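You operate a simulated robot arm through the tools that you are given. There is no shell and no other tool. Be economical: measure what you need, move in short steps, check, and stop when the job is done.

Carry out the task below with a simulated two-armed robot. There is one attempt and no reset: what you move stays moved.

## Task
Sleeve both long bars, then shut the black one in the yellow drawer.
Fine: sleeves out over the lug joints; the other long bar ends on its rests. Where these are worked on the way, their far stop is far enough and under half their travel is too little: yellow drawer.

Only the result counts: the job must be done as asked and must still hold three seconds after the hand-in. Knocking over, shifting, dropping, spilling or breaking anything else fails it.

## Robot
Two 7-joint arms with two-finger parallel grippers on one trunk, on a base that drives. Base frame: it is fixed to the floor where the robot stands at the start and does not move with it; the origin is under the middle of the robot, x ahead of it, y to its left, z up. Readings come in m, degrees, newtons and seconds.
The left shoulder is at the start at [0.07, 0.133, 1.301], the right one opposite. With the tool pointing down near the work surface each hand reaches from about 0.18 to 0.64 m from the robot's upright axis, wherever it stands, measured 20 degrees to its own side. Places, roughly: black palm pad [0.5, -0.6, 0.9]; cream flap [0.7, -1.4, 1]; end stop knob [0.4, -1.4, 0.9]; lift stand deck [0.6, -1.9, 0.9]; lift stand knob [0.4, -2, 0.9]; orange bracket [0.4, -1.9, 1]; orange flap [0.7, -1.2, 1]; ram board switch [0.7, -0.6, 0.9]; screw clamp jaw [0.5, -1.2, 1]; screw clamp knob [0.5, -1.2, 1]; small grey block [0.6, -0.8, 0.9]; small yellow jaw [0.6, -1.4, 0.9]; teal prop [0.4, -1.8, 0.9]; white end stop [0.5, -1.4, 0.9]; white palm pad [0.5, -0.9, 0.9]; yellow drawer [0.5, -0.3, 0.9]. Payload 1.57 kg a hand.
Tool frame (each hand has its own): the origin (TCP) lies between the finger pads and is the grasp point; the fingertips stand 0.03 m ahead of it; z points along the fingers, y is the line along which they close. The gripper opens to 0.08 m. The fingers are 0.017 m wide and 0.012 m thick; the gripper's body (0.04 by 0.082 m) begins 0.08 m behind the TCP.
Orientation is that of the tool frame in the base frame, as a unit quaternion [w, x, y, z]. With the fingers straight down and closing along the base's y, the tool's x points along the base's -x, its y along +y and its z along -z.

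## Interface
- The arms move only by the tool send_rows. It takes "left_deltas", "right_deltas" or both (then of equal length, played together; a hand with none holds still); each is a list of rows, each a list of 2 entries, a list of its own where there are three numbers: the shift along the base's x, y, z in m, then the turn, a rotation vector about the base's x, y, z in degrees. In form: [[[tx, ty, tz], [rx, ry, rz]], ...]. A call has 1 to 20 rows; each row is the pose to reach, as a shift and turn from the pose commanded when the call began. "left_fingers" and "right_fingers" are, for a hand that has rows, the finger opening in m, from 0 to 0.08, set as the call begins (left out, the last holds). Each row takes 0.2 s and may step no farther than 0.05 m and 8.6 degrees from the row before; otherwise, or with a gripper value out of range, the whole call is refused. A pose out of reach is approached as far as the arm can. The call stops where the force on the tool passes 40 N (or 10 N more than at its start, if that is more) or the arm is blocked; 0.2 s more then pass. Each finger travels about 0.153 m/s and halts on what it meets, pressing with about 34 N; the grip force reading is that of the motor and also rises with nothing between the fingers. The clock runs only during rows and for 0.2 s after the last one: add rows that repeat a pose to give the fingers time. It gives the time, the measured TCP pose, the force on the tool (base axes), the opening and the grip force at its end, in the units of the frame above (readings bear some noise), with the torque about the TCP (base axes, N m) and any sound that the robot's microphone picked up.
- Cameras (640 x 400 px; columns grow to the right, rows downward): "scene" is now at [0.1121, -0.02, 1.508]; the picture's right is [-0.50, -0.87, -0.00], its down [-0.72, 0.41, -0.56] and it looks along [0.48, -0.28, -0.83] (base axes); focal length 262 px, centre (320, 200). "left" rides on the left gripper at [0.072, 0.007, -0.122] in its tool frame; the picture's right is [-0.09, 1.00, 0.00], its down [-0.84, -0.08, -0.54] and it looks along [-0.54, -0.05, 0.84] (tool axes); focal length 238 px, centre (320, 200). "right" rides on the right gripper at [0.072, -0.007, -0.122] in its tool frame; the picture's right is [0.09, 1.00, 0.00], its down [-0.84, 0.08, -0.54] and it looks along [-0.54, 0.05, 0.84] (tool axes); focal length 238 px, centre (320, 200). There is no depth. A picture from a camera that has moved, and an enlarged one, comes with that camera's place and axes in the base frame and with its lens. The place of the scene camera against the robot may be out by one fixed shift of up to 0.025 m in any direction.
- camera(camera): a new picture of that camera. It takes no simulated time.
- slide_trunk(by): slides the trunk up (or, below 0, down) by that many m; the arms and the scene camera ride with it, the base frame stays. It gives what a move gives, with no picture.
- roll_base(legs): drives the robot by 1 to 6 legs, each [ahead, left, turn to the left] in m, m and degrees, along the robot's own axes; the way and the turn of a leg run together, so that a leg with both is an arc; at most 1.5 m and 180 degrees a leg. The arms and the cameras ride along, it lands a little off, and it stops where it bumps. It gives what a move gives.
- head_to(pan, tilt): turns the head with the scene camera to pan (to the left, within 86 degrees either way) and tilt (down, from -29 to 69), counted from straight ahead of the robot. It gives what a move gives.
- close_up(camera, box): a new picture of the part [left, top, right, bottom] of that camera's present view, enlarged. It takes no simulated time.
- job_done(): hands the job in; it is judged then, once.

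Work in short steps. Places have to be worked out from the pictures, the camera data and where the tool is seen: move nearer, look again, correct. Check each grasp and each placing, and mend what went wrong. You have 120 turns and 92 pictures in all, those below and enlarged ones among them. Open the grippers and draw the arms clear of the work before you hand the job in, unless the task says otherwise; then end with one line.

The tools are called after "Emit:" by a JSON object that holds its "name" and its "arguments". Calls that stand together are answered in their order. send_rows: Moves the arms, as the interface text tells. Its arguments: {"type":"object","properties":{"left_deltas":{"type":"array","items":{"type":"array"}},"left_fingers":{"type":"number"},"right_deltas":{"type":"array","items":{"type":"array"}},"right_fingers":{"type":"number"}},"required":[]} The other tools are called the same way: slide_trunk (by) slides the trunk up or down; roll_base (legs) drives the base; head_to (pan, tilt) turns the head that bears the scene camera; camera (camera) takes a picture; close_up (camera, box) takes an enlarged picture of a part of a camera's view; job_done () hands the job in.

At the start:

```text
time: 0.0
left_tcp_pos: [0.3855, -0.0583, 1.219]
left_ee_rot: [0.0, 0.0, 1.0, 0.001]
left_wrist_force: [-0.2, 0.3, 0.0]
left_torque: [0.04, -0.02, 0.0]
left_finger_gap: 0.0801
left_gripper_force: 0.1
right_tcp_pos: [0.3586, -0.403, 1.2027]
right_ee_rot: [0.0, 0.001, 1.0, 0.0]
right_wrist_force: [0.4, 0.6, 0.2]
right_torque: [0.02, -0.04, -0.03]
right_finger_gap: 0.0801
right_gripper_force: 0.1
trunk travel left (down, up): [-0.875, 0.065]
robot x, y, heading: [0.0003, 0.0015, 0.1]
head pan, tilt: [-29.8, 56.2]
```

scene: 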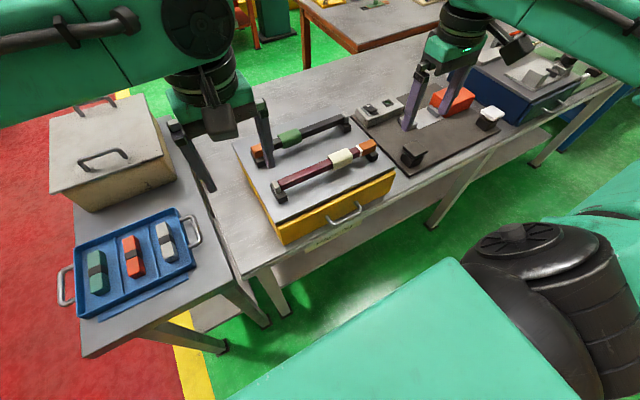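
right: 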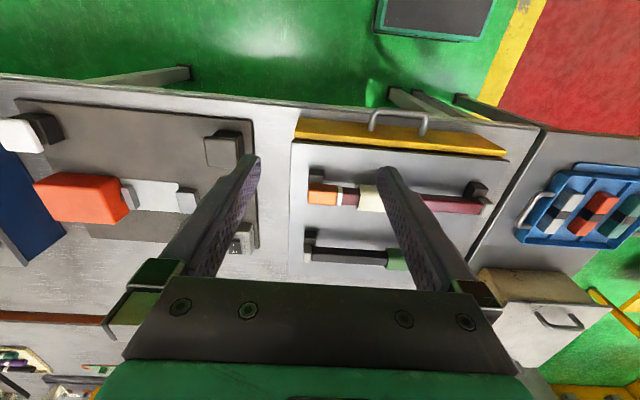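
left: 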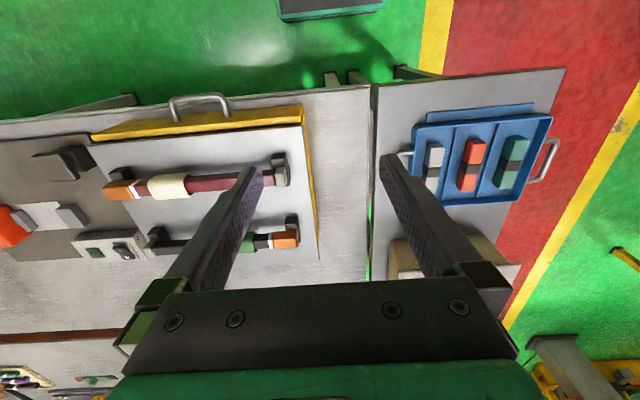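

I start by looking closer at the two bars on top of the yellow drawer's cabinet.

Emit:
{"name": "close_up", "arguments": {"camera": "scene", "box": [220, 90, 420, 250]}}

Emit:
{"name": "close_up", "arguments": {"camera": "left", "box": [80, 80, 340, 280]}}

Emit:
{"name": "close_up", "arguments": {"camera": "right", "box": [280, 100, 520, 280]}}

```text
2.50 times, centred on (320, 170) of scene
camera zoom: at [0.1121, -0.02, 1.508], right [-0.5, -0.87, 0.0], down [-0.72, 0.41, -0.56], along [0.48, -0.28, -0.83], focal length 655 px, centre (320, 275)
```

zoom: 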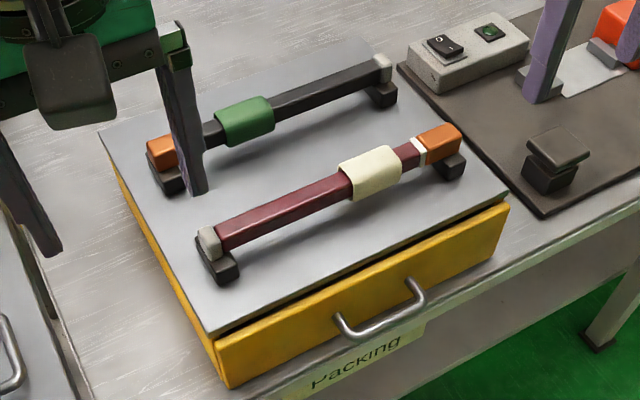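

```text
2.00 times, centred on (210, 180) of left
camera zoom: at [0.3135, -0.0513, 1.3422], right [0.09, 1.0, 0.0], down [0.84, -0.08, 0.54], along [0.54, -0.05, -0.84], focal length 477 px, centre (540, 240)
```

zoom: 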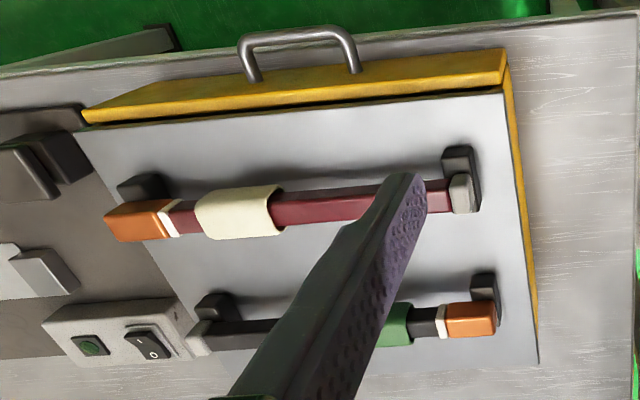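

```text
2.22 times, centred on (400, 190) of right
camera zoom: at [0.286, -0.4087, 1.3252], right [-0.09, 1.0, 0.0], down [0.84, 0.08, 0.54], along [0.54, 0.05, -0.84], focal length 530 px, centre (142, 222)
```

zoom: 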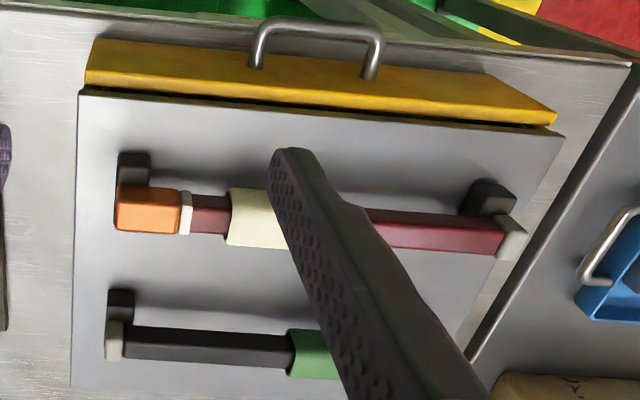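

The red bar lies at about x 0.475, y −0.41 to −0.13, with its lug and ring at the −y end. The black bar lies at x 0.605, with its lug at the +y end. Both bar tops are near z 1.017 and the cabinet top is near z 0.967. I'll centre the base in front of them.

Emit:
{"name": "roll_base", "arguments": {"legs": [[0.0, -0.26, 0]]}}

Emit:
{"name": "head_to", "arguments": {"pan": 0, "tilt": 50}}

```text
time: 1.9
left_tcp_pos: [0.3845, -0.3146, 1.2206]
left_ee_rot: [-0.001, 0.001, 1.0, -0.001]
left_wrist_force: [0.5, 0.4, 0.4]
left_torque: [-0.04, 0.01, 0.01]
left_finger_gap: 0.08
left_gripper_force: 0.1
right_tcp_pos: [0.3578, -0.6596, 1.2039]
right_ee_rot: [0.0, 0.002, 1.0, -0.001]
right_wrist_force: [0.3, -0.7, -0.3]
right_torque: [-0.01, -0.03, 0.02]
right_finger_gap: 0.0802
right_gripper_force: 0.1
trunk travel left (down, up): [-0.875, 0.065]
robot x, y, heading: [0.0004, -0.2578, -0.1]
head pan, tilt: [-29.8, 56.2]
```

```text
time: 2.8
left_tcp_pos: [0.3859, -0.317, 1.219]
left_ee_rot: [0.0, 0.002, 1.0, 0.0]
left_wrist_force: [0.2, 0.8, -0.4]
left_torque: [-0.03, 0.01, 0.0]
left_finger_gap: 0.0799
left_gripper_force: 0.0
right_tcp_pos: [0.3573, -0.6625, 1.2013]
right_ee_rot: [0.0, 0.002, 1.0, 0.0]
right_wrist_force: [0.3, -0.6, 0.0]
right_torque: [0.01, 0.01, -0.01]
right_finger_gap: 0.0801
right_gripper_force: 0.1
trunk travel left (down, up): [-0.875, 0.065]
robot x, y, heading: [-0.005, -0.2588, -0.3]
head pan, tilt: [0.0, 50.0]
```

I turn both tools 90° (left clockwise, right counter-clockwise) so that they close along x. At the same time I bring them above the red bar: left over the grey-end side, right over the cream sleeve.

Emit:
{"name": "send_rows", "arguments": {"left_deltas": [[[0.008, 0.015, -0.008], [0, 0, -8.18]], [[0.016, 0.03, -0.016], [0, 0, -16.36]], [[0.024, 0.045, -0.024], [0, 0, -24.54]], [[0.032, 0.06, -0.032], [0, 0, -32.72]], [[0.04, 0.075, -0.04], [0, 0, -40.9]], [[0.048, 0.09, -0.048], [0, 0, -49.08]], [[0.056, 0.105, -0.056], [0, 0, -57.26]], [[0.064, 0.12, -0.064], [0, 0, -65.44]], [[0.072, 0.135, -0.072], [0, 0, -73.62]], [[0.08, 0.15, -0.08], [0, 0, -81.8]], [[0.09, 0.162, -0.09], [0, 0, -90]], [[0.09, 0.162, -0.09], [0, 0, -90]]], "right_deltas": [[[0.01, 0.032, -0.007], [0, 0, 8.18]], [[0.02, 0.064, -0.014], [0, 0, 16.36]], [[0.03, 0.096, -0.021], [0, 0, 24.54]], [[0.04, 0.128, -0.028], [0, 0, 32.72]], [[0.05, 0.16, -0.035], [0, 0, 40.9]], [[0.06, 0.192, -0.042], [0, 0, 49.08]], [[0.07, 0.224, -0.049], [0, 0, 57.26]], [[0.08, 0.256, -0.056], [0, 0, 65.44]], [[0.09, 0.288, -0.063], [0, 0, 73.62]], [[0.1, 0.32, -0.07], [0, 0, 81.8]], [[0.118, 0.352, -0.075], [0, 0, 90]], [[0.118, 0.352, -0.075], [0, 0, 90]]]}}

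```text
time: 5.4
left_tcp_pos: [0.4753, -0.1551, 1.1282]
left_ee_rot: [0.0, 0.709, 0.706, 0.0]
left_wrist_force: [0.2, 0.5, -0.1]
left_torque: [0.01, 0.0, -0.02]
left_finger_gap: 0.0799
left_gripper_force: 0.1
right_tcp_pos: [0.4745, -0.3109, 1.1287]
right_ee_rot: [0.0, -0.706, 0.708, 0.0]
right_wrist_force: [-0.5, 0.5, -0.6]
right_torque: [0.02, 0.0, -0.03]
right_finger_gap: 0.0801
right_gripper_force: 0.1
trunk travel left (down, up): [-0.875, 0.065]
robot x, y, heading: [-0.0015, -0.2558, -0.2]
head pan, tilt: [0.0, 50.0]
```

Both hands reached their places. Now I check them against the bars in pictures.

Emit:
{"name": "camera", "arguments": {"camera": "left"}}

Emit:
{"name": "camera", "arguments": {"camera": "right"}}

Emit:
{"name": "camera", "arguments": {"camera": "scene"}}

```text
85 pictures are left
camera left: at [0.4824, -0.0837, 1.2509], right [1.0, -0.1, 0.0], down [-0.08, -0.84, 0.54], along [-0.05, -0.54, -0.84], focal length 238 px, centre (320, 200)
```

left: 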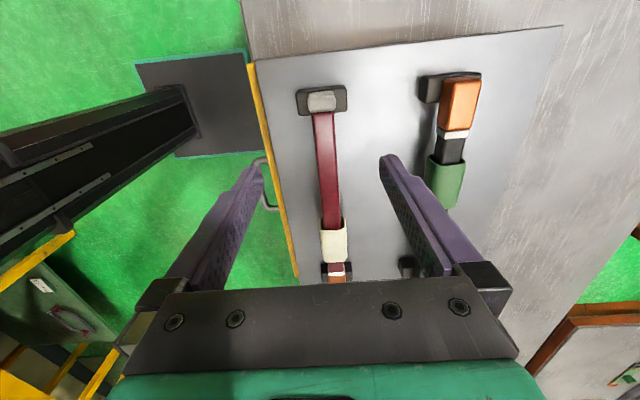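

```text
84 pictures are left
camera right: at [0.4801, -0.3816, 1.2508], right [-1.0, -0.09, 0.0], down [-0.08, 0.84, 0.54], along [-0.05, 0.54, -0.84], focal length 238 px, centre (320, 200)
```

right: 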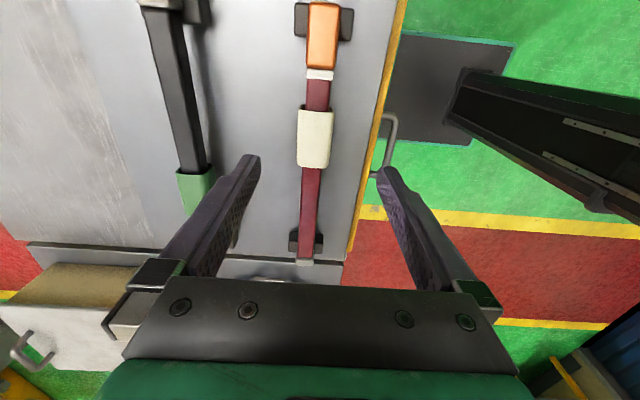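

```text
83 pictures are left
camera scene: at [0.127, -0.2444, 1.5161], right [0.0, -1.0, 0.0], down [-0.77, 0.0, -0.64], along [0.64, 0.0, -0.77], focal length 262 px, centre (320, 200)
```

scene: 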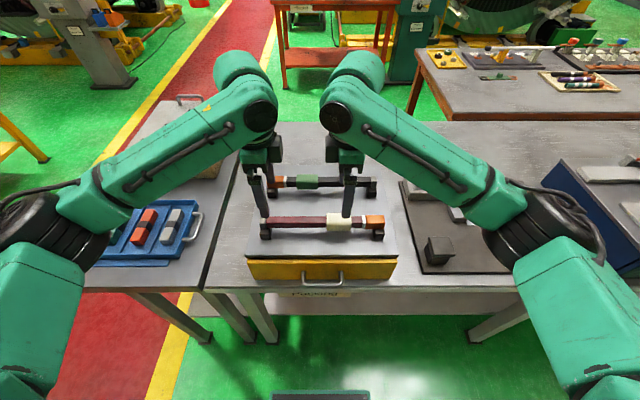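

From these views the red bar is at x≈0.480 and the cream sleeve's centre is at y≈−0.302. I lower both open hands around them, left on the bar at y −0.175 and right on the sleeve, to TCP z≈1.010.

Emit:
{"name": "send_rows", "arguments": {"left_deltas": [[[0.005, -0.01, -0.03], [0, 0, 0]], [[0.005, -0.02, -0.06], [0, 0, 0]], [[0.005, -0.02, -0.09], [0, 0, 0]], [[0.005, -0.02, -0.105], [0, 0, 0]], [[0.005, -0.02, -0.118], [0, 0, 0]], [[0.005, -0.02, -0.118], [0, 0, 0]]], "right_deltas": [[[0.0055, 0.009, -0.03], [0, 0, 0]], [[0.0055, 0.009, -0.06], [0, 0, 0]], [[0.0055, 0.009, -0.09], [0, 0, 0]], [[0.0055, 0.009, -0.105], [0, 0, 0]], [[0.0055, 0.009, -0.118], [0, 0, 0]], [[0.0055, 0.009, -0.118], [0, 0, 0]]]}}

Emit:
{"name": "camera", "arguments": {"camera": "right"}}

Emit:
{"name": "camera", "arguments": {"camera": "left"}}

```text
time: 6.8
left_tcp_pos: [0.4789, -0.176, 1.0125]
left_ee_rot: [0.0, 0.709, 0.705, 0.0]
left_wrist_force: [-0.2, 0.1, -0.4]
left_torque: [0.03, -0.04, 0.02]
left_finger_gap: 0.0799
left_gripper_force: 0.0
right_tcp_pos: [0.4805, -0.3015, 1.0103]
right_ee_rot: [0.0, -0.706, 0.709, 0.0]
right_wrist_force: [0.3, 0.1, -0.6]
right_torque: [-0.04, 0.02, 0.0]
right_finger_gap: 0.0801
right_gripper_force: 0.1
trunk travel left (down, up): [-0.875, 0.065]
robot x, y, heading: [-0.001, -0.2596, -0.3]
head pan, tilt: [0.0, 50.0]
```

```text
82 pictures are left
camera right: at [0.4861, -0.3733, 1.1328], right [-1.0, -0.09, 0.0], down [-0.08, 0.84, 0.54], along [-0.05, 0.54, -0.84], focal length 238 px, centre (320, 200)
```

right: 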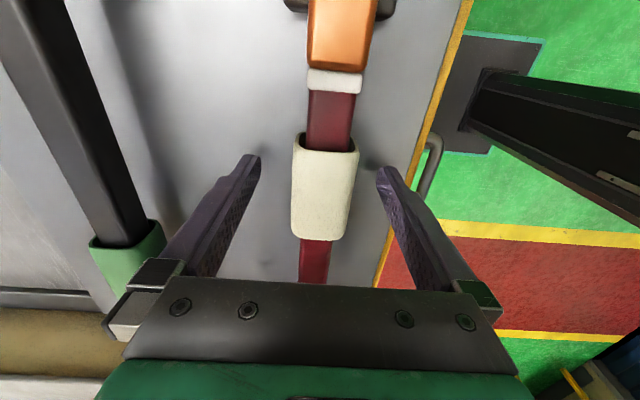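

```text
81 pictures are left
camera left: at [0.4865, -0.1039, 1.1351], right [1.0, -0.09, 0.0], down [-0.08, -0.84, 0.54], along [-0.05, -0.54, -0.84], focal length 238 px, centre (320, 200)
```

left: 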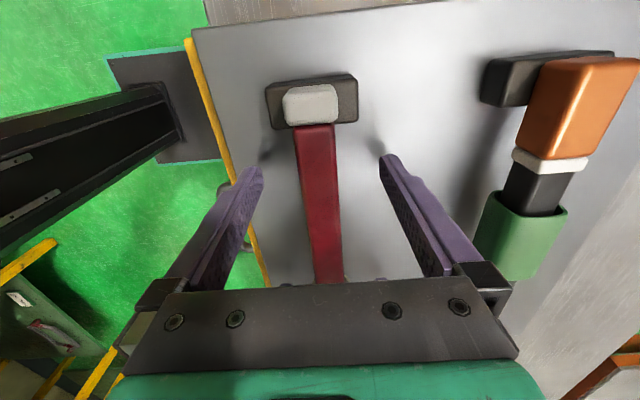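

Both are well straddled, so I close both hands.

Emit:
{"name": "send_rows", "arguments": {"left_deltas": [[[0, 0, 0], [0, 0, 0]], [[0, 0, 0], [0, 0, 0]], [[0, 0, 0], [0, 0, 0]]], "right_deltas": [[[0, 0, 0], [0, 0, 0]], [[0, 0, 0], [0, 0, 0]], [[0, 0, 0], [0, 0, 0]]], "left_fingers": 0.0, "right_fingers": 0.0}}

```text
time: 7.6
left_tcp_pos: [0.4802, -0.1754, 1.0129]
left_ee_rot: [0.0, 0.708, 0.706, 0.001]
left_wrist_force: [5.3, 0.0, -0.4]
left_torque: [0.03, -0.06, 0.33]
left_finger_gap: 0.0217
left_gripper_force: 34.1
right_tcp_pos: [0.4805, -0.3019, 1.0091]
right_ee_rot: [0.0, -0.706, 0.708, 0.001]
right_wrist_force: [-5.2, 0.4, 2.9]
right_torque: [0.09, -0.03, 0.27]
right_finger_gap: 0.0349
right_gripper_force: 34.2
trunk travel left (down, up): [-0.875, 0.065]
robot x, y, heading: [0.0012, -0.2584, -0.2]
head pan, tilt: [0.0, 50.0]
```

Grip is good: the bar is 22 mm wide and the sleeve 35 mm. I slide the cream sleeve toward the lug (−y) in small steps while the left hand holds the bar.

Emit:
{"name": "send_rows", "arguments": {"right_deltas": [[[0, -0.006, 0], [0, 0, 0]], [[0, -0.012, 0], [0, 0, 0]], [[0, -0.018, 0], [0, 0, 0]], [[0, -0.024, 0], [0, 0, 0]], [[0, -0.03, 0], [0, 0, 0]], [[0, -0.035, 0], [0, 0, 0]], [[0, -0.04, 0], [0, 0, 0]]], "left_deltas": [[[0, 0, 0], [0, 0, 0]], [[0, 0, 0], [0, 0, 0]], [[0, 0, 0], [0, 0, 0]], [[0, 0, 0], [0, 0, 0]], [[0, 0, 0], [0, 0, 0]], [[0, 0, 0], [0, 0, 0]], [[0, 0, 0], [0, 0, 0]]]}}

Emit:
{"name": "camera", "arguments": {"camera": "right"}}

```text
time: 9.2
left_tcp_pos: [0.4796, -0.1765, 1.0132]
left_ee_rot: [0.0, 0.708, 0.706, 0.0]
left_wrist_force: [7.2, -3.8, -5.4]
left_torque: [0.04, -0.05, 0.68]
left_finger_gap: 0.0219
left_gripper_force: 34.2
right_tcp_pos: [0.4811, -0.3408, 1.0095]
right_ee_rot: [0.002, -0.706, 0.708, 0.0]
right_wrist_force: [-5.7, 2.8, 14.8]
right_torque: [0.45, 0.15, 0.7]
right_finger_gap: 0.0346
right_gripper_force: 34.2
trunk travel left (down, up): [-0.875, 0.065]
robot x, y, heading: [-0.0027, -0.2597, -0.2]
head pan, tilt: [0.0, 50.0]
```

```text
80 pictures are left
camera right: at [0.486, -0.4119, 1.1327], right [-1.0, -0.09, 0.0], down [-0.08, 0.84, 0.54], along [-0.05, 0.54, -0.84], focal length 238 px, centre (320, 200)
```

right: 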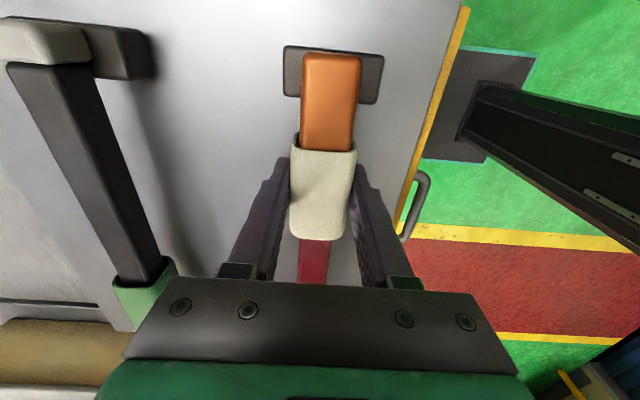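

The sleeve slides over the ring freely. I continue until it is nearly at the rest, about 14 mm more.

Emit:
{"name": "send_rows", "arguments": {"right_deltas": [[[0, -0.004, 0], [0, 0, 0]], [[0, -0.008, 0], [0, 0, 0]], [[0, -0.011, 0], [0, 0, 0]], [[0, -0.013, 0], [0, 0, 0]], [[0, -0.013, 0], [0, 0, 0]]], "left_deltas": [[[0, 0, 0], [0, 0, 0]], [[0, 0, 0], [0, 0, 0]], [[0, 0, 0], [0, 0, 0]], [[0, 0, 0], [0, 0, 0]], [[0, 0, 0], [0, 0, 0]]]}}

Emit:
{"name": "close_up", "arguments": {"camera": "right", "box": [220, 20, 440, 260]}}

```text
time: 10.4
left_tcp_pos: [0.4788, -0.176, 1.0117]
left_ee_rot: [0.0, 0.708, 0.706, 0.0]
left_wrist_force: [3.1, -2.2, -4.7]
left_torque: [-0.28, -0.02, 0.45]
left_finger_gap: 0.0217
left_gripper_force: 33.7
right_tcp_pos: [0.4813, -0.3546, 1.0096]
right_ee_rot: [0.001, -0.706, 0.708, -0.001]
right_wrist_force: [1.8, 1.9, 18.0]
right_torque: [0.6, 0.13, 0.3]
right_finger_gap: 0.0346
right_gripper_force: 33.8
trunk travel left (down, up): [-0.875, 0.065]
robot x, y, heading: [0.003, -0.2562, -0.4]
head pan, tilt: [0.0, 50.0]
```

```text
1.67 times, centred on (330, 140) of right
camera zoom: at [0.486, -0.4252, 1.1327], right [-1.0, -0.09, 0.0], down [-0.07, 0.84, 0.54], along [-0.05, 0.54, -0.84], focal length 397 px, centre (303, 300)
```

zoom: 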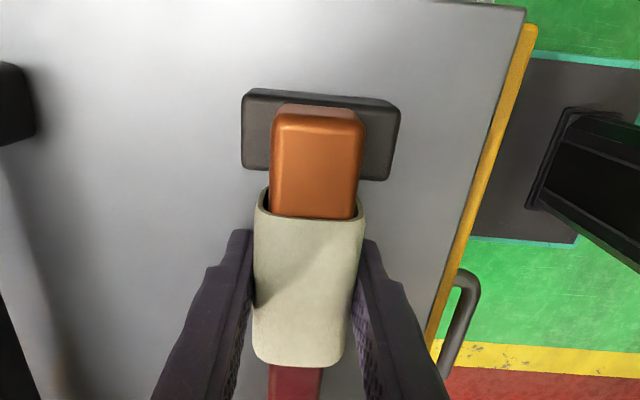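

The cream sleeve now spans about −0.386 to −0.324, right across the joint at −0.361. I open both hands and lift clear.

Emit:
{"name": "send_rows", "arguments": {"right_deltas": [[[0, 0, 0], [0, 0, 0]], [[0, 0, 0], [0, 0, 0]], [[0, 0, 0], [0, 0, 0]], [[0, 0, 0.04], [0, 0, 0]], [[0, 0, 0.08], [0, 0, 0]], [[0, 0, 0.12], [0, 0, 0]]], "left_deltas": [[[0, 0, 0], [0, 0, 0]], [[0, 0, 0], [0, 0, 0]], [[0, 0, 0], [0, 0, 0]], [[0, 0, 0.04], [0, 0, 0]], [[0, 0, 0.08], [0, 0, 0]], [[0, 0, 0.12], [0, 0, 0]]], "left_fingers": 0.08, "right_fingers": 0.08}}

Emit:
{"name": "camera", "arguments": {"camera": "right"}}

Emit:
{"name": "camera", "arguments": {"camera": "left"}}

```text
time: 11.8
left_tcp_pos: [0.4791, -0.177, 1.135]
left_ee_rot: [-0.001, 0.708, 0.706, 0.0]
left_wrist_force: [0.2, 0.4, -0.5]
left_torque: [0.03, 0.02, -0.01]
left_finger_gap: 0.08
left_gripper_force: 0.1
right_tcp_pos: [0.4796, -0.3552, 1.1294]
right_ee_rot: [0.0, -0.706, 0.708, 0.0]
right_wrist_force: [-0.4, 0.4, 0.3]
right_torque: [-0.02, -0.02, 0.01]
right_finger_gap: 0.0799
right_gripper_force: 0.1
trunk travel left (down, up): [-0.875, 0.065]
robot x, y, heading: [0.0032, -0.2573, 0.0]
head pan, tilt: [0.0, 50.0]
```

```text
78 pictures are left
camera right: at [0.4851, -0.4253, 1.2527], right [-1.0, -0.09, 0.0], down [-0.07, 0.84, 0.54], along [-0.05, 0.54, -0.84], focal length 238 px, centre (320, 200)
```

right: 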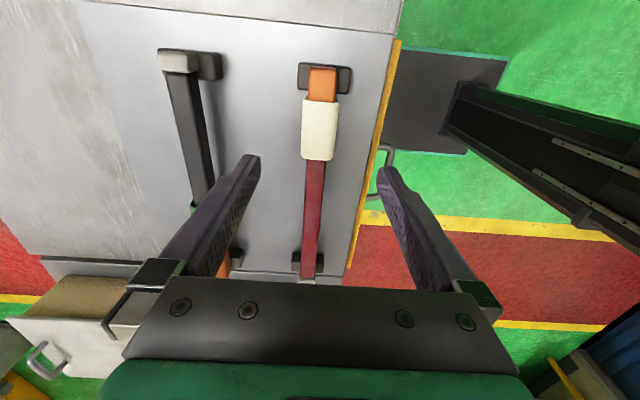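

```text
77 pictures are left
camera left: at [0.4859, -0.1058, 1.257], right [1.0, -0.09, 0.0], down [-0.08, -0.84, 0.54], along [-0.05, -0.54, -0.84], focal length 238 px, centre (320, 200)
```

left: 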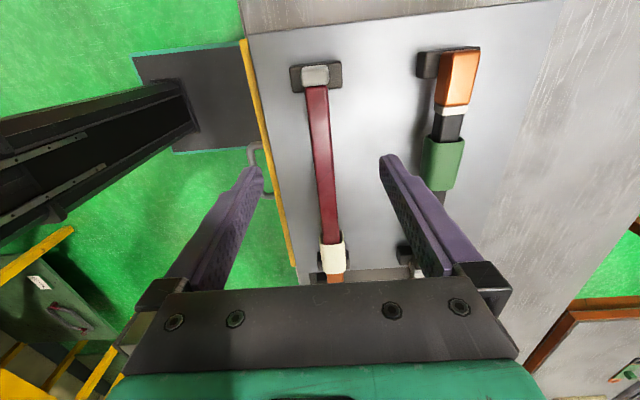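

The red bar is still on its rests with its sleeve on. Now the black bar, at x≈0.607 with the green sleeve's centre at y≈−0.227: I move both hands above it.

Emit:
{"name": "send_rows", "arguments": {"left_deltas": [[[0.03, -0.012, 0], [0, 0, 0]], [[0.06, -0.025, 0], [0, 0, 0]], [[0.09, -0.037, 0], [0, 0, 0]], [[0.128, -0.05, 0], [0, 0, 0]], [[0.128, -0.05, -0.04], [0, 0, 0]], [[0.128, -0.05, -0.06], [0, 0, 0]], [[0.128, -0.05, -0.06], [0, 0, 0]]], "right_deltas": [[[0.03, 0, 0], [0, 0, 0]], [[0.06, 0, 0], [0, 0, 0]], [[0.09, -0.005, 0], [0, 0, 0]], [[0.127, -0.005, 0], [0, 0, 0]], [[0.127, -0.005, -0.04], [0, 0, 0]], [[0.127, -0.005, -0.06], [0, 0, 0]], [[0.127, -0.005, -0.06], [0, 0, 0]]]}}

Emit:
{"name": "camera", "arguments": {"camera": "right"}}

Emit:
{"name": "camera", "arguments": {"camera": "left"}}

```text
time: 13.4
left_tcp_pos: [0.5967, -0.2127, 1.0823]
left_ee_rot: [-0.001, 0.704, 0.71, -0.001]
left_wrist_force: [-0.2, -0.8, 0.3]
left_torque: [-0.01, 0.04, 0.03]
left_finger_gap: 0.08
left_gripper_force: 0.1
left hand out of reach, approached as far as the arm can: row 4, 5, 6, 7
right_tcp_pos: [0.6091, -0.3647, 1.0703]
right_ee_rot: [0.0, -0.701, 0.713, -0.001]
right_wrist_force: [-0.4, 0.8, 0.7]
right_torque: [0.0, 0.03, -0.03]
right_finger_gap: 0.0801
right_gripper_force: 0.2
trunk travel left (down, up): [-0.875, 0.065]
robot x, y, heading: [-0.0022, -0.2584, -0.3]
head pan, tilt: [0.0, 50.0]
```

```text
76 pictures are left
camera right: at [0.6134, -0.4365, 1.193], right [-1.0, -0.08, 0.0], down [-0.07, 0.84, 0.54], along [-0.04, 0.54, -0.84], focal length 238 px, centre (320, 200)
```

right: 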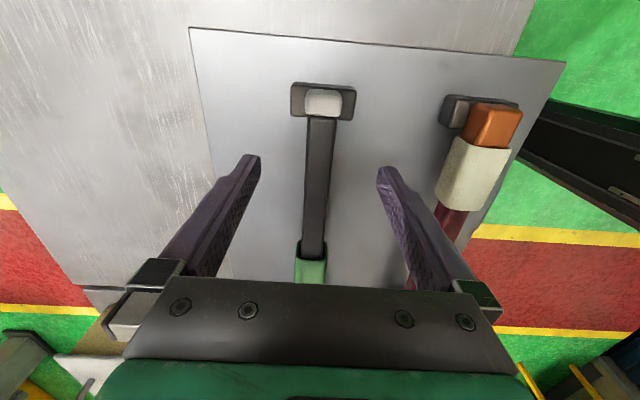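

```text
75 pictures are left
camera left: at [0.603, -0.1405, 1.2059], right [1.0, -0.08, 0.0], down [-0.07, -0.84, 0.54], along [-0.05, -0.54, -0.84], focal length 238 px, centre (320, 200)
```

left: 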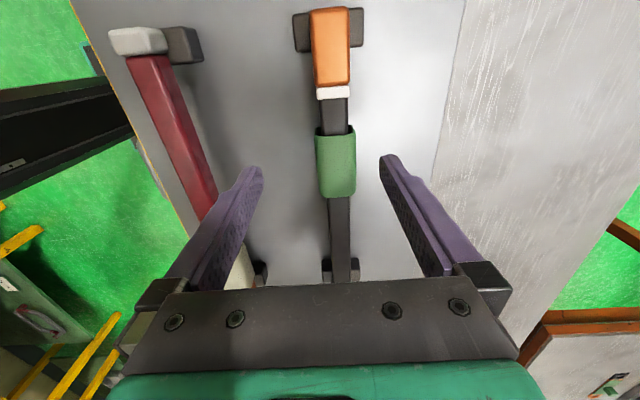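

The left hand falls about 13 mm short, so I drive the base 0.08 m ahead. The hands are above everything nearby.

Emit:
{"name": "roll_base", "arguments": {"legs": [[0.08, 0, 0]]}}

```text
time: 14.5
left_tcp_pos: [0.6729, -0.213, 1.0868]
left_ee_rot: [0.001, 0.704, 0.71, 0.002]
left_wrist_force: [-0.3, 0.2, 0.6]
left_torque: [0.04, -0.05, -0.02]
left_finger_gap: 0.0801
left_gripper_force: 0.1
right_tcp_pos: [0.6848, -0.3644, 1.0724]
right_ee_rot: [0.001, -0.702, 0.712, -0.003]
right_wrist_force: [-0.1, 0.3, 0.7]
right_torque: [-0.01, -0.1, -0.03]
right_finger_gap: 0.0798
right_gripper_force: 0.1
trunk travel left (down, up): [-0.875, 0.065]
robot x, y, heading: [0.079, -0.2579, 0.1]
head pan, tilt: [0.0, 50.0]
```

I bring the hands back over the bar and check the readings.

Emit:
{"name": "send_rows", "arguments": {"left_deltas": [[[-0.03, 0, 0], [0, 0, 0]], [[-0.06, 0, 0], [0, 0, 0]], [[-0.078, 0, 0], [0, 0, 0]], [[-0.078, 0, 0], [0, 0, 0]]], "right_deltas": [[[-0.03, 0, 0], [0, 0, 0]], [[-0.06, 0, 0], [0, 0, 0]], [[-0.078, 0, 0], [0, 0, 0]], [[-0.078, 0, 0], [0, 0, 0]]]}}

Emit:
{"name": "camera", "arguments": {"camera": "left"}}

Emit:
{"name": "camera", "arguments": {"camera": "right"}}

```text
time: 15.2
left_tcp_pos: [0.6031, -0.2135, 1.0854]
left_ee_rot: [0.001, 0.704, 0.711, 0.002]
left_wrist_force: [0.8, -0.5, 0.3]
left_torque: [0.05, -0.03, -0.01]
left_finger_gap: 0.08
left_gripper_force: 0.1
right_tcp_pos: [0.6486, -0.4055, 1.0389]
right_ee_rot: [-0.055, -0.627, 0.776, 0.051]
right_wrist_force: [-1.6, 6.6, 16.2]
right_torque: [0.21, 0.89, -0.34]
right_finger_gap: 0.08
right_gripper_force: 0.1
right hand out of reach, approached as far as the arm can: row 1, 2
trunk travel left (down, up): [-0.875, 0.065]
robot x, y, heading: [0.0778, -0.2622, -0.1]
head pan, tilt: [0.0, 50.0]
stopped in row 3 (right hand): the force on the tool passed its limit at 202 N (the readings are from after the stop); the commanded pose is now the measured one
```

```text
74 pictures are left
camera left: at [0.6087, -0.1421, 1.2081], right [1.0, -0.08, 0.0], down [-0.07, -0.84, 0.54], along [-0.04, -0.54, -0.84], focal length 238 px, centre (320, 200)
```

left: 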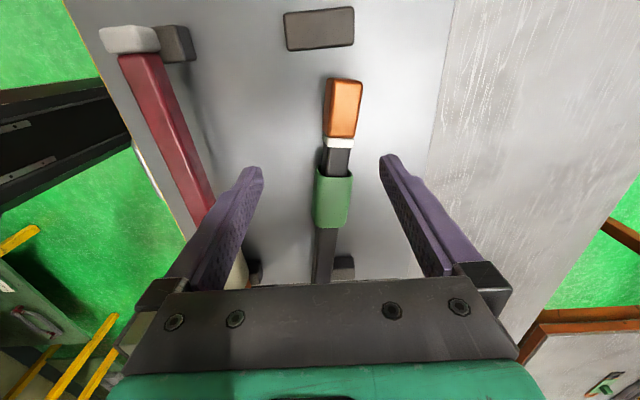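

```text
73 pictures are left
camera right: at [0.658, -0.4782, 1.1616], right [-0.98, 0.12, 0.15], down [0.18, 0.83, 0.53], along [-0.06, 0.55, -0.83], focal length 238 px, centre (320, 200)
```

right: 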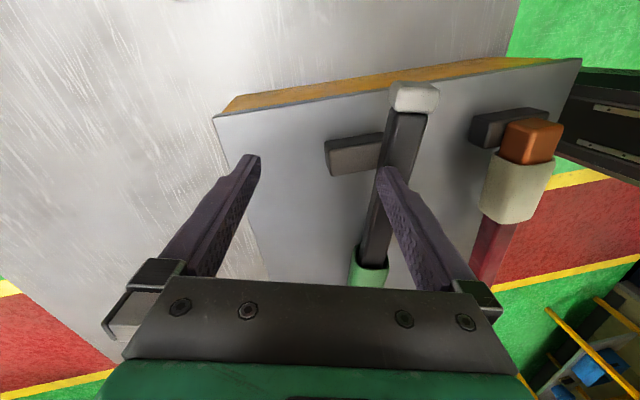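

The right arm swung while correcting and nudged the black bar off its lug-side rest. It still lies on the cabinet with the lug attached. I lift the right hand straight up first, and the left a little too.

Emit:
{"name": "send_rows", "arguments": {"right_deltas": [[[0, 0, 0.02], [0, 0, 0]], [[0, 0, 0.04], [0, 0, 0]], [[0, 0, 0.06], [0, 0, 0]], [[0, 0, 0.08], [0, 0, 0]], [[0, 0, 0.08], [0, 0, 0]]], "left_deltas": [[[0, 0, 0.01], [0, 0, 0]], [[0, 0, 0.02], [0, 0, 0]], [[0, 0, 0.03], [0, 0, 0]], [[0, 0, 0.04], [0, 0, 0]], [[0, 0, 0.04], [0, 0, 0]]]}}

Emit:
{"name": "camera", "arguments": {"camera": "scene"}}

```text
time: 16.4
left_tcp_pos: [0.6057, -0.2129, 1.1229]
left_ee_rot: [0.0, 0.703, 0.711, 0.0]
left_wrist_force: [-0.2, 0.8, 0.6]
left_torque: [0.03, -0.01, 0.0]
left_finger_gap: 0.08
left_gripper_force: 0.0
right_tcp_pos: [0.6516, -0.4092, 1.1152]
right_ee_rot: [-0.059, -0.624, 0.777, 0.053]
right_wrist_force: [0.5, 0.7, 1.0]
right_torque: [-0.01, 0.02, -0.01]
right_finger_gap: 0.0799
right_gripper_force: 0.1
trunk travel left (down, up): [-0.875, 0.065]
robot x, y, heading: [0.0783, -0.258, -0.1]
head pan, tilt: [0.0, 50.0]
```

```text
72 pictures are left
camera scene: at [0.2075, -0.2437, 1.5161], right [0.0, -1.0, 0.0], down [-0.77, 0.0, -0.64], along [0.64, 0.0, -0.77], focal length 262 px, centre (320, 200)
```

scene: 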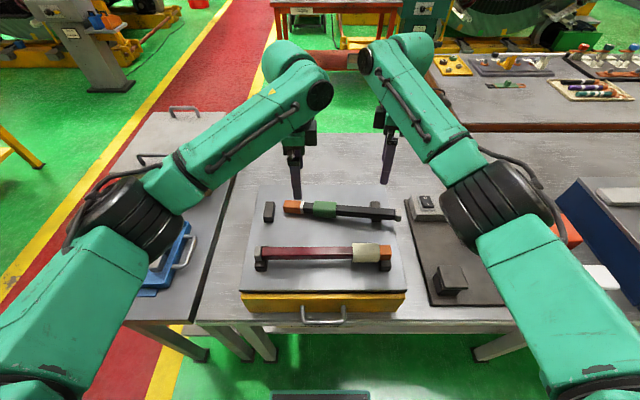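

I restore the right hand's orientation at a safe height and move it over the bar line.

Emit:
{"name": "send_rows", "arguments": {"right_deltas": [[[-0.01, 0.01, 0], [0.17, -3, 4.1]], [[-0.02, 0.02, 0], [0.33, -6, 8.2]], [[-0.03, 0.03, 0.005], [0.5, -9.1, 12.3]], [[-0.045, 0.035, 0.01], [0.5, -9.1, 12.3]], [[-0.045, 0.035, 0.01], [0.5, -9.1, 12.3]]]}}

Emit:
{"name": "camera", "arguments": {"camera": "right"}}

Emit:
{"name": "camera", "arguments": {"camera": "left"}}

Emit:
{"name": "close_up", "arguments": {"camera": "scene", "box": [230, 170, 430, 330]}}

```text
time: 17.6
left_tcp_pos: [0.6072, -0.2131, 1.1231]
left_ee_rot: [-0.001, 0.703, 0.711, 0.0]
left_wrist_force: [0.4, -0.1, -0.8]
left_torque: [0.0, 0.03, -0.05]
left_finger_gap: 0.0802
left_gripper_force: 0.1
right_tcp_pos: [0.6051, -0.3719, 1.1233]
right_ee_rot: [0.001, -0.707, 0.708, 0.0]
right_wrist_force: [-0.2, -0.2, 0.1]
right_torque: [-0.01, -0.03, 0.0]
right_finger_gap: 0.0798
right_gripper_force: 0.1
trunk travel left (down, up): [-0.875, 0.065]
robot x, y, heading: [0.0769, -0.2636, -0.5]
head pan, tilt: [0.0, 50.0]
```

```text
71 pictures are left
camera right: at [0.6106, -0.4431, 1.2473], right [-1.0, -0.09, 0.0], down [-0.08, 0.84, 0.54], along [-0.05, 0.54, -0.84], focal length 238 px, centre (320, 200)
```

right: 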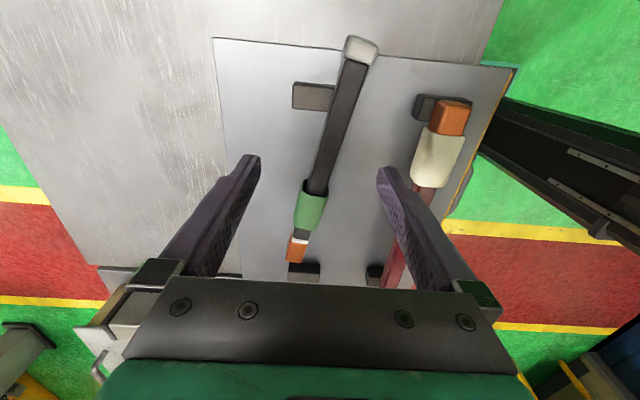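

```text
70 pictures are left
camera left: at [0.6122, -0.1409, 1.2461], right [1.0, -0.08, 0.0], down [-0.07, -0.84, 0.54], along [-0.04, -0.54, -0.84], focal length 238 px, centre (320, 200)
```

left: 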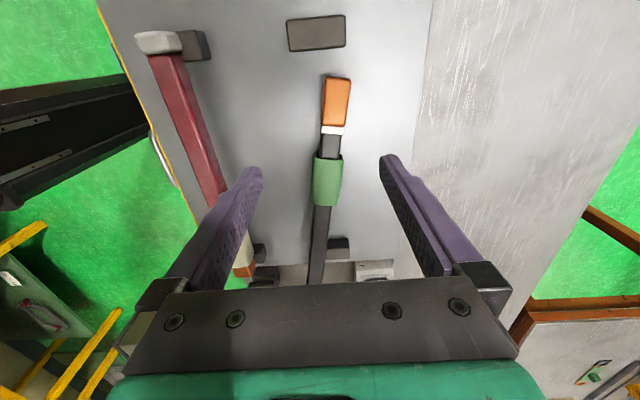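

```text
2.50 times, centred on (330, 250) of scene
camera zoom: at [0.2083, -0.2434, 1.516], right [0.0, -1.0, 0.0], down [-0.77, 0.0, -0.64], along [0.64, 0.0, -0.77], focal length 655 px, centre (295, 75)
```

zoom: 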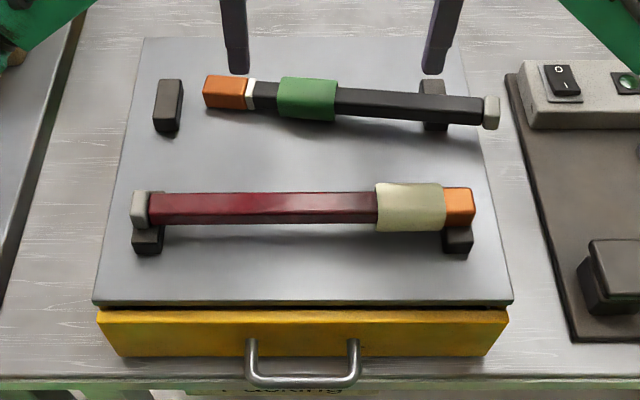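

The black bar now lies flat on the cabinet, yawed about 10.8°, with its axis z near 0.985, the sleeve's centre near (0.610, −0.27) and the ring near (0.617, −0.213). I yaw both hands to match it, tilt them 12° away from each other for wrist clearance, and come to z≈1.07.

Emit:
{"name": "send_rows", "arguments": {"left_deltas": [[[0.001, -0.012, 0], [-4.0, 0.4, -3.8]], [[0.002, -0.025, 0], [-8.0, 0.75, -7.6]], [[0.004, -0.037, -0.01], [-12.0, 1.13, -11.2]], [[0.004, -0.049, -0.03], [-12.0, 1.13, -11.2]], [[0.004, -0.049, -0.05], [-12.0, 1.13, -11.2]], [[0.004, -0.049, -0.05], [-12.0, 1.13, -11.2]]], "right_deltas": [[[-0.003, 0.005, 0], [4.0, -0.4, -3.6]], [[-0.006, 0.01, 0], [8.0, -0.75, -7.2]], [[-0.01, 0.018, -0.01], [12.0, -1.13, -10.8]], [[-0.011, 0.027, -0.03], [12.0, -1.13, -10.8]], [[-0.011, 0.027, -0.05], [12.0, -1.13, -10.8]], [[-0.011, 0.027, -0.05], [12.0, -1.13, -10.8]]]}}

Emit:
{"name": "camera", "arguments": {"camera": "left"}}

Emit:
{"name": "camera", "arguments": {"camera": "right"}}

Emit:
{"name": "camera", "arguments": {"camera": "scene"}}

```text
time: 19.1
left_tcp_pos: [0.6099, -0.2612, 1.0736]
left_ee_rot: [0.067, 0.765, 0.636, -0.08]
left_wrist_force: [0.1, -0.2, -1.4]
left_torque: [-0.01, -0.03, 0.02]
left_finger_gap: 0.08
left_gripper_force: 0.0
right_tcp_pos: [0.5953, -0.3455, 1.0723]
right_ee_rot: [0.08, -0.633, 0.767, 0.066]
right_wrist_force: [0.7, -0.6, -0.4]
right_torque: [0.01, -0.03, 0.0]
right_finger_gap: 0.0799
right_gripper_force: 0.0
trunk travel left (down, up): [-0.875, 0.065]
robot x, y, heading: [0.0828, -0.2576, -0.1]
head pan, tilt: [0.0, 50.0]
```

```text
68 pictures are left
camera left: at [0.635, -0.1683, 1.1793], right [0.96, -0.27, 0.02], down [-0.2, -0.68, 0.7], along [-0.18, -0.68, -0.71], focal length 238 px, centre (320, 200)
```

left: 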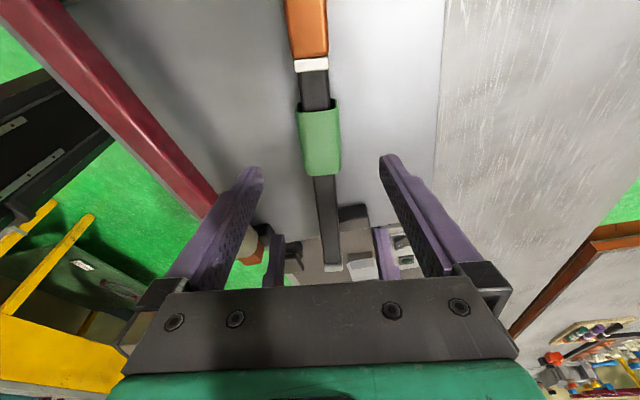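

```text
67 pictures are left
camera right: at [0.5829, -0.4403, 1.1791], right [-0.99, 0.1, -0.02], down [0.06, 0.71, 0.7], along [0.08, 0.7, -0.71], focal length 238 px, centre (320, 200)
```

right: 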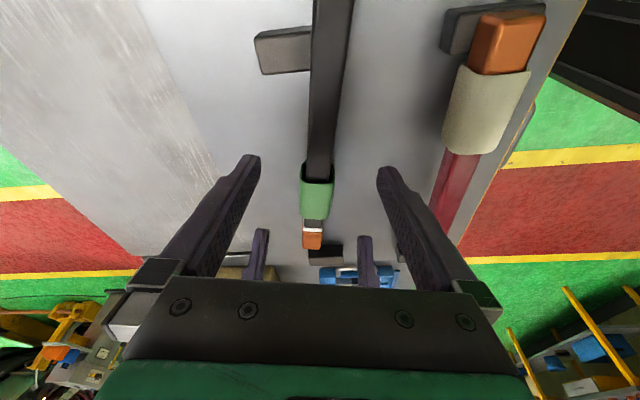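

```text
66 pictures are left
camera scene: at [0.2081, -0.2434, 1.5161], right [0.0, -1.0, 0.0], down [-0.77, 0.0, -0.64], along [0.64, 0.0, -0.77], focal length 262 px, centre (320, 200)
```

scene: 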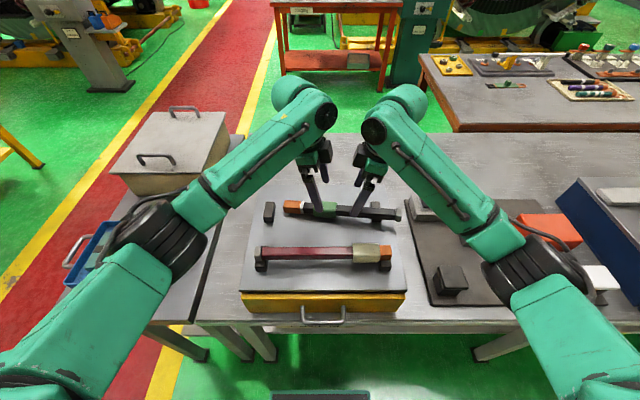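

Alignment with the bar is good. I descend both to about z 1.003 and close.

Emit:
{"name": "send_rows", "arguments": {"left_deltas": [[[0.001, -0.002, -0.03], [0, 0, 0]], [[0.001, -0.002, -0.055], [0, 0, 0]], [[0.001, -0.002, -0.07], [0, 0, 0]], [[0.001, -0.002, -0.07], [0, 0, 0]]], "right_deltas": [[[-0.001, 0, -0.03], [0, 0, 0]], [[-0.001, 0, -0.055], [0, 0, 0]], [[-0.001, 0, -0.069], [0, 0, 0]], [[-0.001, 0, -0.069], [0, 0, 0]]]}}

Emit:
{"name": "send_rows", "arguments": {"left_deltas": [[[0, 0, 0], [0, 0, 0]], [[0, 0, 0], [0, 0, 0]], [[0, 0, 0], [0, 0, 0]]], "right_deltas": [[[0, 0, 0], [0, 0, 0]], [[0, 0, 0], [0, 0, 0]], [[0, 0, 0], [0, 0, 0]]], "left_fingers": 0.0, "right_fingers": 0.0}}

Emit:
{"name": "camera", "arguments": {"camera": "left"}}

```text
time: 20.1
left_tcp_pos: [0.6115, -0.2632, 1.0029]
left_ee_rot: [0.066, 0.764, 0.636, -0.082]
left_wrist_force: [-0.6, -0.8, -0.8]
left_torque: [0.03, 0.0, 0.0]
left_finger_gap: 0.0802
left_gripper_force: 0.1
right_tcp_pos: [0.5948, -0.3465, 1.0041]
right_ee_rot: [0.081, -0.633, 0.767, 0.067]
right_wrist_force: [-0.5, -0.6, -0.6]
right_torque: [-0.02, 0.0, 0.03]
right_finger_gap: 0.0799
right_gripper_force: 0.1
trunk travel left (down, up): [-0.875, 0.065]
robot x, y, heading: [0.0793, -0.2629, 0.0]
head pan, tilt: [0.0, 50.0]
```

```text
time: 20.9
left_tcp_pos: [0.6113, -0.2631, 1.003]
left_ee_rot: [0.066, 0.765, 0.635, -0.082]
left_wrist_force: [-5.3, 1.0, 0.0]
left_torque: [-0.06, -0.13, -0.52]
left_finger_gap: 0.0348
left_gripper_force: 34.0
right_tcp_pos: [0.5959, -0.3469, 1.0038]
right_ee_rot: [0.081, -0.633, 0.767, 0.067]
right_wrist_force: [5.0, -1.4, -0.3]
right_torque: [0.01, 0.13, 0.08]
right_finger_gap: 0.0218
right_gripper_force: 33.5
trunk travel left (down, up): [-0.875, 0.065]
robot x, y, heading: [0.0793, -0.2589, 0.2]
head pan, tilt: [0.0, 50.0]
```

```text
65 pictures are left
camera left: at [0.6359, -0.1705, 1.1084], right [0.96, -0.27, 0.02], down [-0.2, -0.68, 0.7], along [-0.18, -0.68, -0.71], focal length 238 px, centre (320, 200)
```

left: 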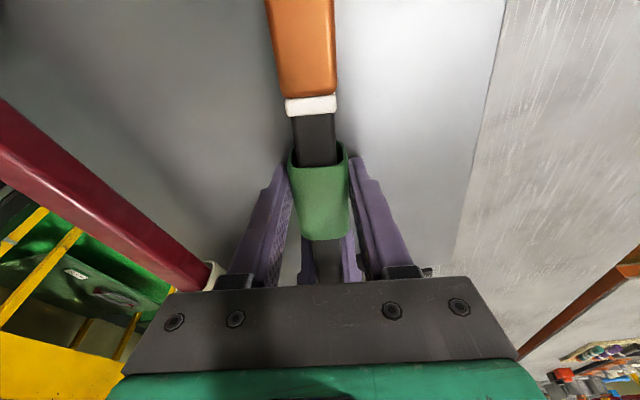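

Both grips are good (35 mm and 22 mm). I lift both 12 mm off the cabinet, then slide the green sleeve along the bar toward the lug by 45 mm.

Emit:
{"name": "send_rows", "arguments": {"left_deltas": [[[0, 0, 0.006], [0, 0, 0]], [[0, 0, 0.012], [0, 0, 0]], [[0, 0, 0.012], [0, 0, 0]], [[0.0011, 0.0059, 0.012], [0, 0, 0]], [[0.0022, 0.0118, 0.012], [0, 0, 0]], [[0.0034, 0.0177, 0.012], [0, 0, 0]], [[0.0045, 0.0236, 0.012], [0, 0, 0]], [[0.0056, 0.0295, 0.012], [0, 0, 0]], [[0.0067, 0.0354, 0.012], [0, 0, 0]], [[0.0084, 0.0442, 0.012], [0, 0, 0]], [[0.0084, 0.0442, 0.012], [0, 0, 0]]], "right_deltas": [[[0, 0, 0.006], [0, 0, 0]], [[0, 0, 0.012], [0, 0, 0]], [[0, 0, 0.012], [0, 0, 0]], [[0, 0, 0.012], [0, 0, 0]], [[0, 0, 0.012], [0, 0, 0]], [[0, 0, 0.012], [0, 0, 0]], [[0, 0, 0.012], [0, 0, 0]], [[0, 0, 0.012], [0, 0, 0]], [[0, 0, 0.012], [0, 0, 0]], [[0, 0, 0.012], [0, 0, 0]], [[0, 0, 0.012], [0, 0, 0]]]}}

Emit:
{"name": "camera", "arguments": {"camera": "left"}}

```text
time: 23.2
left_tcp_pos: [0.6188, -0.2197, 1.0139]
left_ee_rot: [0.066, 0.764, 0.637, -0.081]
left_wrist_force: [2.6, -5.7, -16.8]
left_torque: [0.89, -0.36, 0.07]
left_finger_gap: 0.0342
left_gripper_force: 34.2
right_tcp_pos: [0.5946, -0.346, 1.0185]
right_ee_rot: [0.082, -0.633, 0.766, 0.067]
right_wrist_force: [-2.5, 4.8, 12.4]
right_torque: [1.02, -0.02, 0.37]
right_finger_gap: 0.022
right_gripper_force: 33.3
trunk travel left (down, up): [-0.875, 0.065]
robot x, y, heading: [0.0809, -0.2577, 0.1]
head pan, tilt: [0.0, 50.0]
```

```text
64 pictures are left
camera left: at [0.6437, -0.1264, 1.1198], right [0.96, -0.27, 0.01], down [-0.2, -0.68, 0.7], along [-0.18, -0.68, -0.71], focal length 238 px, centre (320, 200)
```

left: 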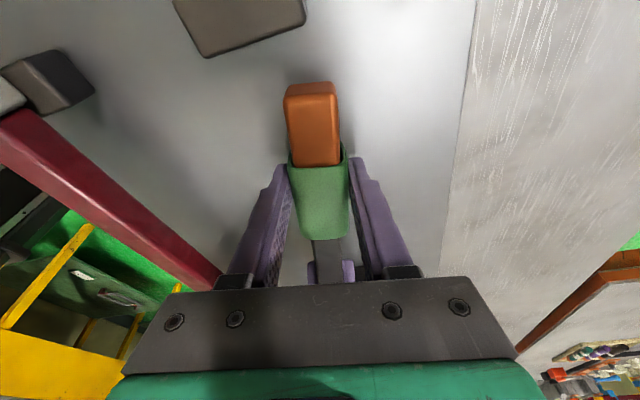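

The ring is covered. I slide about 12 mm more to centre the sleeve over the joint, then lower both back to the deck.

Emit:
{"name": "send_rows", "arguments": {"left_deltas": [[[0.001, 0.005, 0], [0, 0, 0]], [[0.0019, 0.01, 0], [0, 0, 0]], [[0.0023, 0.0122, 0], [0, 0, 0]], [[0.0023, 0.0122, 0], [0, 0, 0]]], "right_deltas": [[[0, 0, 0], [0, 0, 0]], [[0, 0, 0], [0, 0, 0]], [[0, 0, 0], [0, 0, 0]], [[0, 0, 0], [0, 0, 0]]]}}

Emit:
{"name": "camera", "arguments": {"camera": "left"}}

```text
time: 24.2
left_tcp_pos: [0.6229, -0.2082, 1.0147]
left_ee_rot: [0.065, 0.766, 0.634, -0.082]
left_wrist_force: [-7.5, -6.7, -11.0]
left_torque: [0.56, -0.12, -0.55]
left_finger_gap: 0.0346
left_gripper_force: 33.8
right_tcp_pos: [0.5961, -0.3459, 1.0177]
right_ee_rot: [0.08, -0.633, 0.767, 0.067]
right_wrist_force: [7.4, 7.9, 7.1]
right_torque: [0.78, -0.16, -0.17]
right_finger_gap: 0.0218
right_gripper_force: 34.2
trunk travel left (down, up): [-0.875, 0.065]
robot x, y, heading: [0.0805, -0.2584, -0.3]
head pan, tilt: [0.0, 50.0]
```

```text
63 pictures are left
camera left: at [0.6473, -0.1152, 1.12], right [0.96, -0.27, 0.02], down [-0.2, -0.68, 0.71], along [-0.18, -0.68, -0.71], focal length 238 px, centre (320, 200)
```

left: 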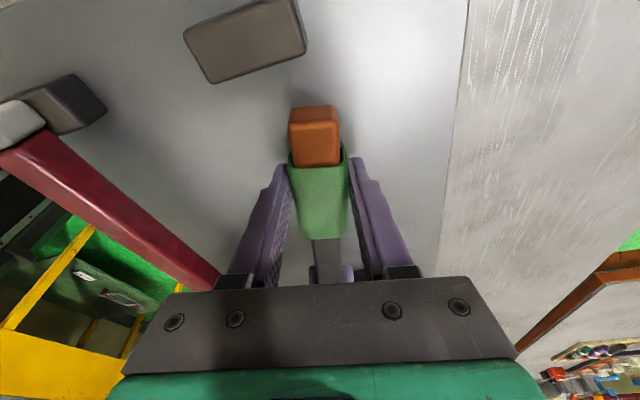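

The lug sticks out about as far as on the red bar. I lower both hands back down, open them and rise clear.

Emit:
{"name": "send_rows", "arguments": {"left_deltas": [[[0, 0, -0.006], [0, 0, 0]], [[0, 0, -0.0115], [0, 0, 0]], [[0, 0, -0.0115], [0, 0, 0]]], "right_deltas": [[[0, 0, -0.006], [0, 0, 0]], [[0, 0, -0.0115], [0, 0, 0]], [[0, 0, -0.0115], [0, 0, 0]]]}}

Emit:
{"name": "send_rows", "arguments": {"left_deltas": [[[0, 0, 0], [0, 0, 0]], [[0, 0, 0], [0, 0, 0]], [[0, 0, 0], [0, 0, 0]], [[0, 0.003, 0.03], [0, 0, 0]], [[0, 0.01, 0.07], [0, 0, 0]], [[0, 0.02, 0.11], [0, 0, 0]], [[0, 0.02, 0.11], [0, 0, 0]]], "right_deltas": [[[0, 0, 0], [0, 0, 0]], [[0, 0, 0], [0, 0, 0]], [[0, 0, 0], [0, 0, 0]], [[0, -0.003, 0.03], [0, 0, 0]], [[0, -0.01, 0.07], [0, 0, 0]], [[0, -0.02, 0.11], [0, 0, 0]], [[0, -0.02, 0.11], [0, 0, 0]]], "left_fingers": 0.08, "right_fingers": 0.08}}

Emit:
{"name": "camera", "arguments": {"camera": "scene"}}

Emit:
{"name": "close_up", "arguments": {"camera": "scene", "box": [230, 170, 430, 330]}}

```text
time: 25.1
left_tcp_pos: [0.6227, -0.2078, 1.0038]
left_ee_rot: [0.066, 0.765, 0.635, -0.081]
left_wrist_force: [-8.9, -5.2, -2.6]
left_torque: [-0.37, 0.16, -0.69]
left_finger_gap: 0.0344
left_gripper_force: 34.7
right_tcp_pos: [0.5955, -0.3453, 1.0054]
right_ee_rot: [0.08, -0.633, 0.767, 0.067]
right_wrist_force: [8.7, 6.6, -1.9]
right_torque: [0.49, -0.2, -0.46]
right_finger_gap: 0.0218
right_gripper_force: 33.8
trunk travel left (down, up): [-0.875, 0.065]
robot x, y, heading: [0.0791, -0.2637, -0.0]
head pan, tilt: [0.0, 50.0]
```

```text
time: 26.6
left_tcp_pos: [0.6203, -0.187, 1.1131]
left_ee_rot: [0.066, 0.765, 0.636, -0.081]
left_wrist_force: [-1.0, -0.6, -0.3]
left_torque: [-0.02, 0.01, 0.0]
left_finger_gap: 0.08
left_gripper_force: 0.1
right_tcp_pos: [0.5954, -0.3674, 1.118]
right_ee_rot: [0.081, -0.633, 0.767, 0.066]
right_wrist_force: [0.0, 0.2, 0.7]
right_torque: [-0.01, 0.02, 0.03]
right_finger_gap: 0.08
right_gripper_force: 0.0
trunk travel left (down, up): [-0.875, 0.065]
robot x, y, heading: [0.0797, -0.2585, -0.1]
head pan, tilt: [0.0, 50.0]
```

```text
62 pictures are left
camera scene: at [0.2085, -0.2436, 1.516], right [0.0, -1.0, 0.0], down [-0.77, 0.0, -0.64], along [0.64, 0.0, -0.77], focal length 262 px, centre (320, 200)
```

scene: 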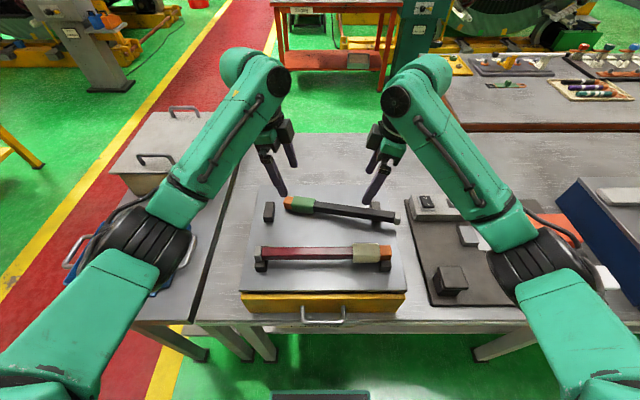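

```text
2.50 times, centred on (330, 250) of scene
camera zoom: at [0.2085, -0.2436, 1.516], right [0.0, -1.0, 0.0], down [-0.77, 0.0, -0.64], along [0.64, 0.0, -0.77], focal length 655 px, centre (295, 75)
```

zoom: 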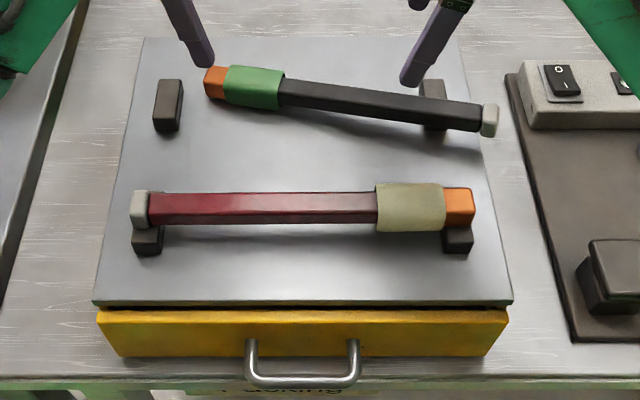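

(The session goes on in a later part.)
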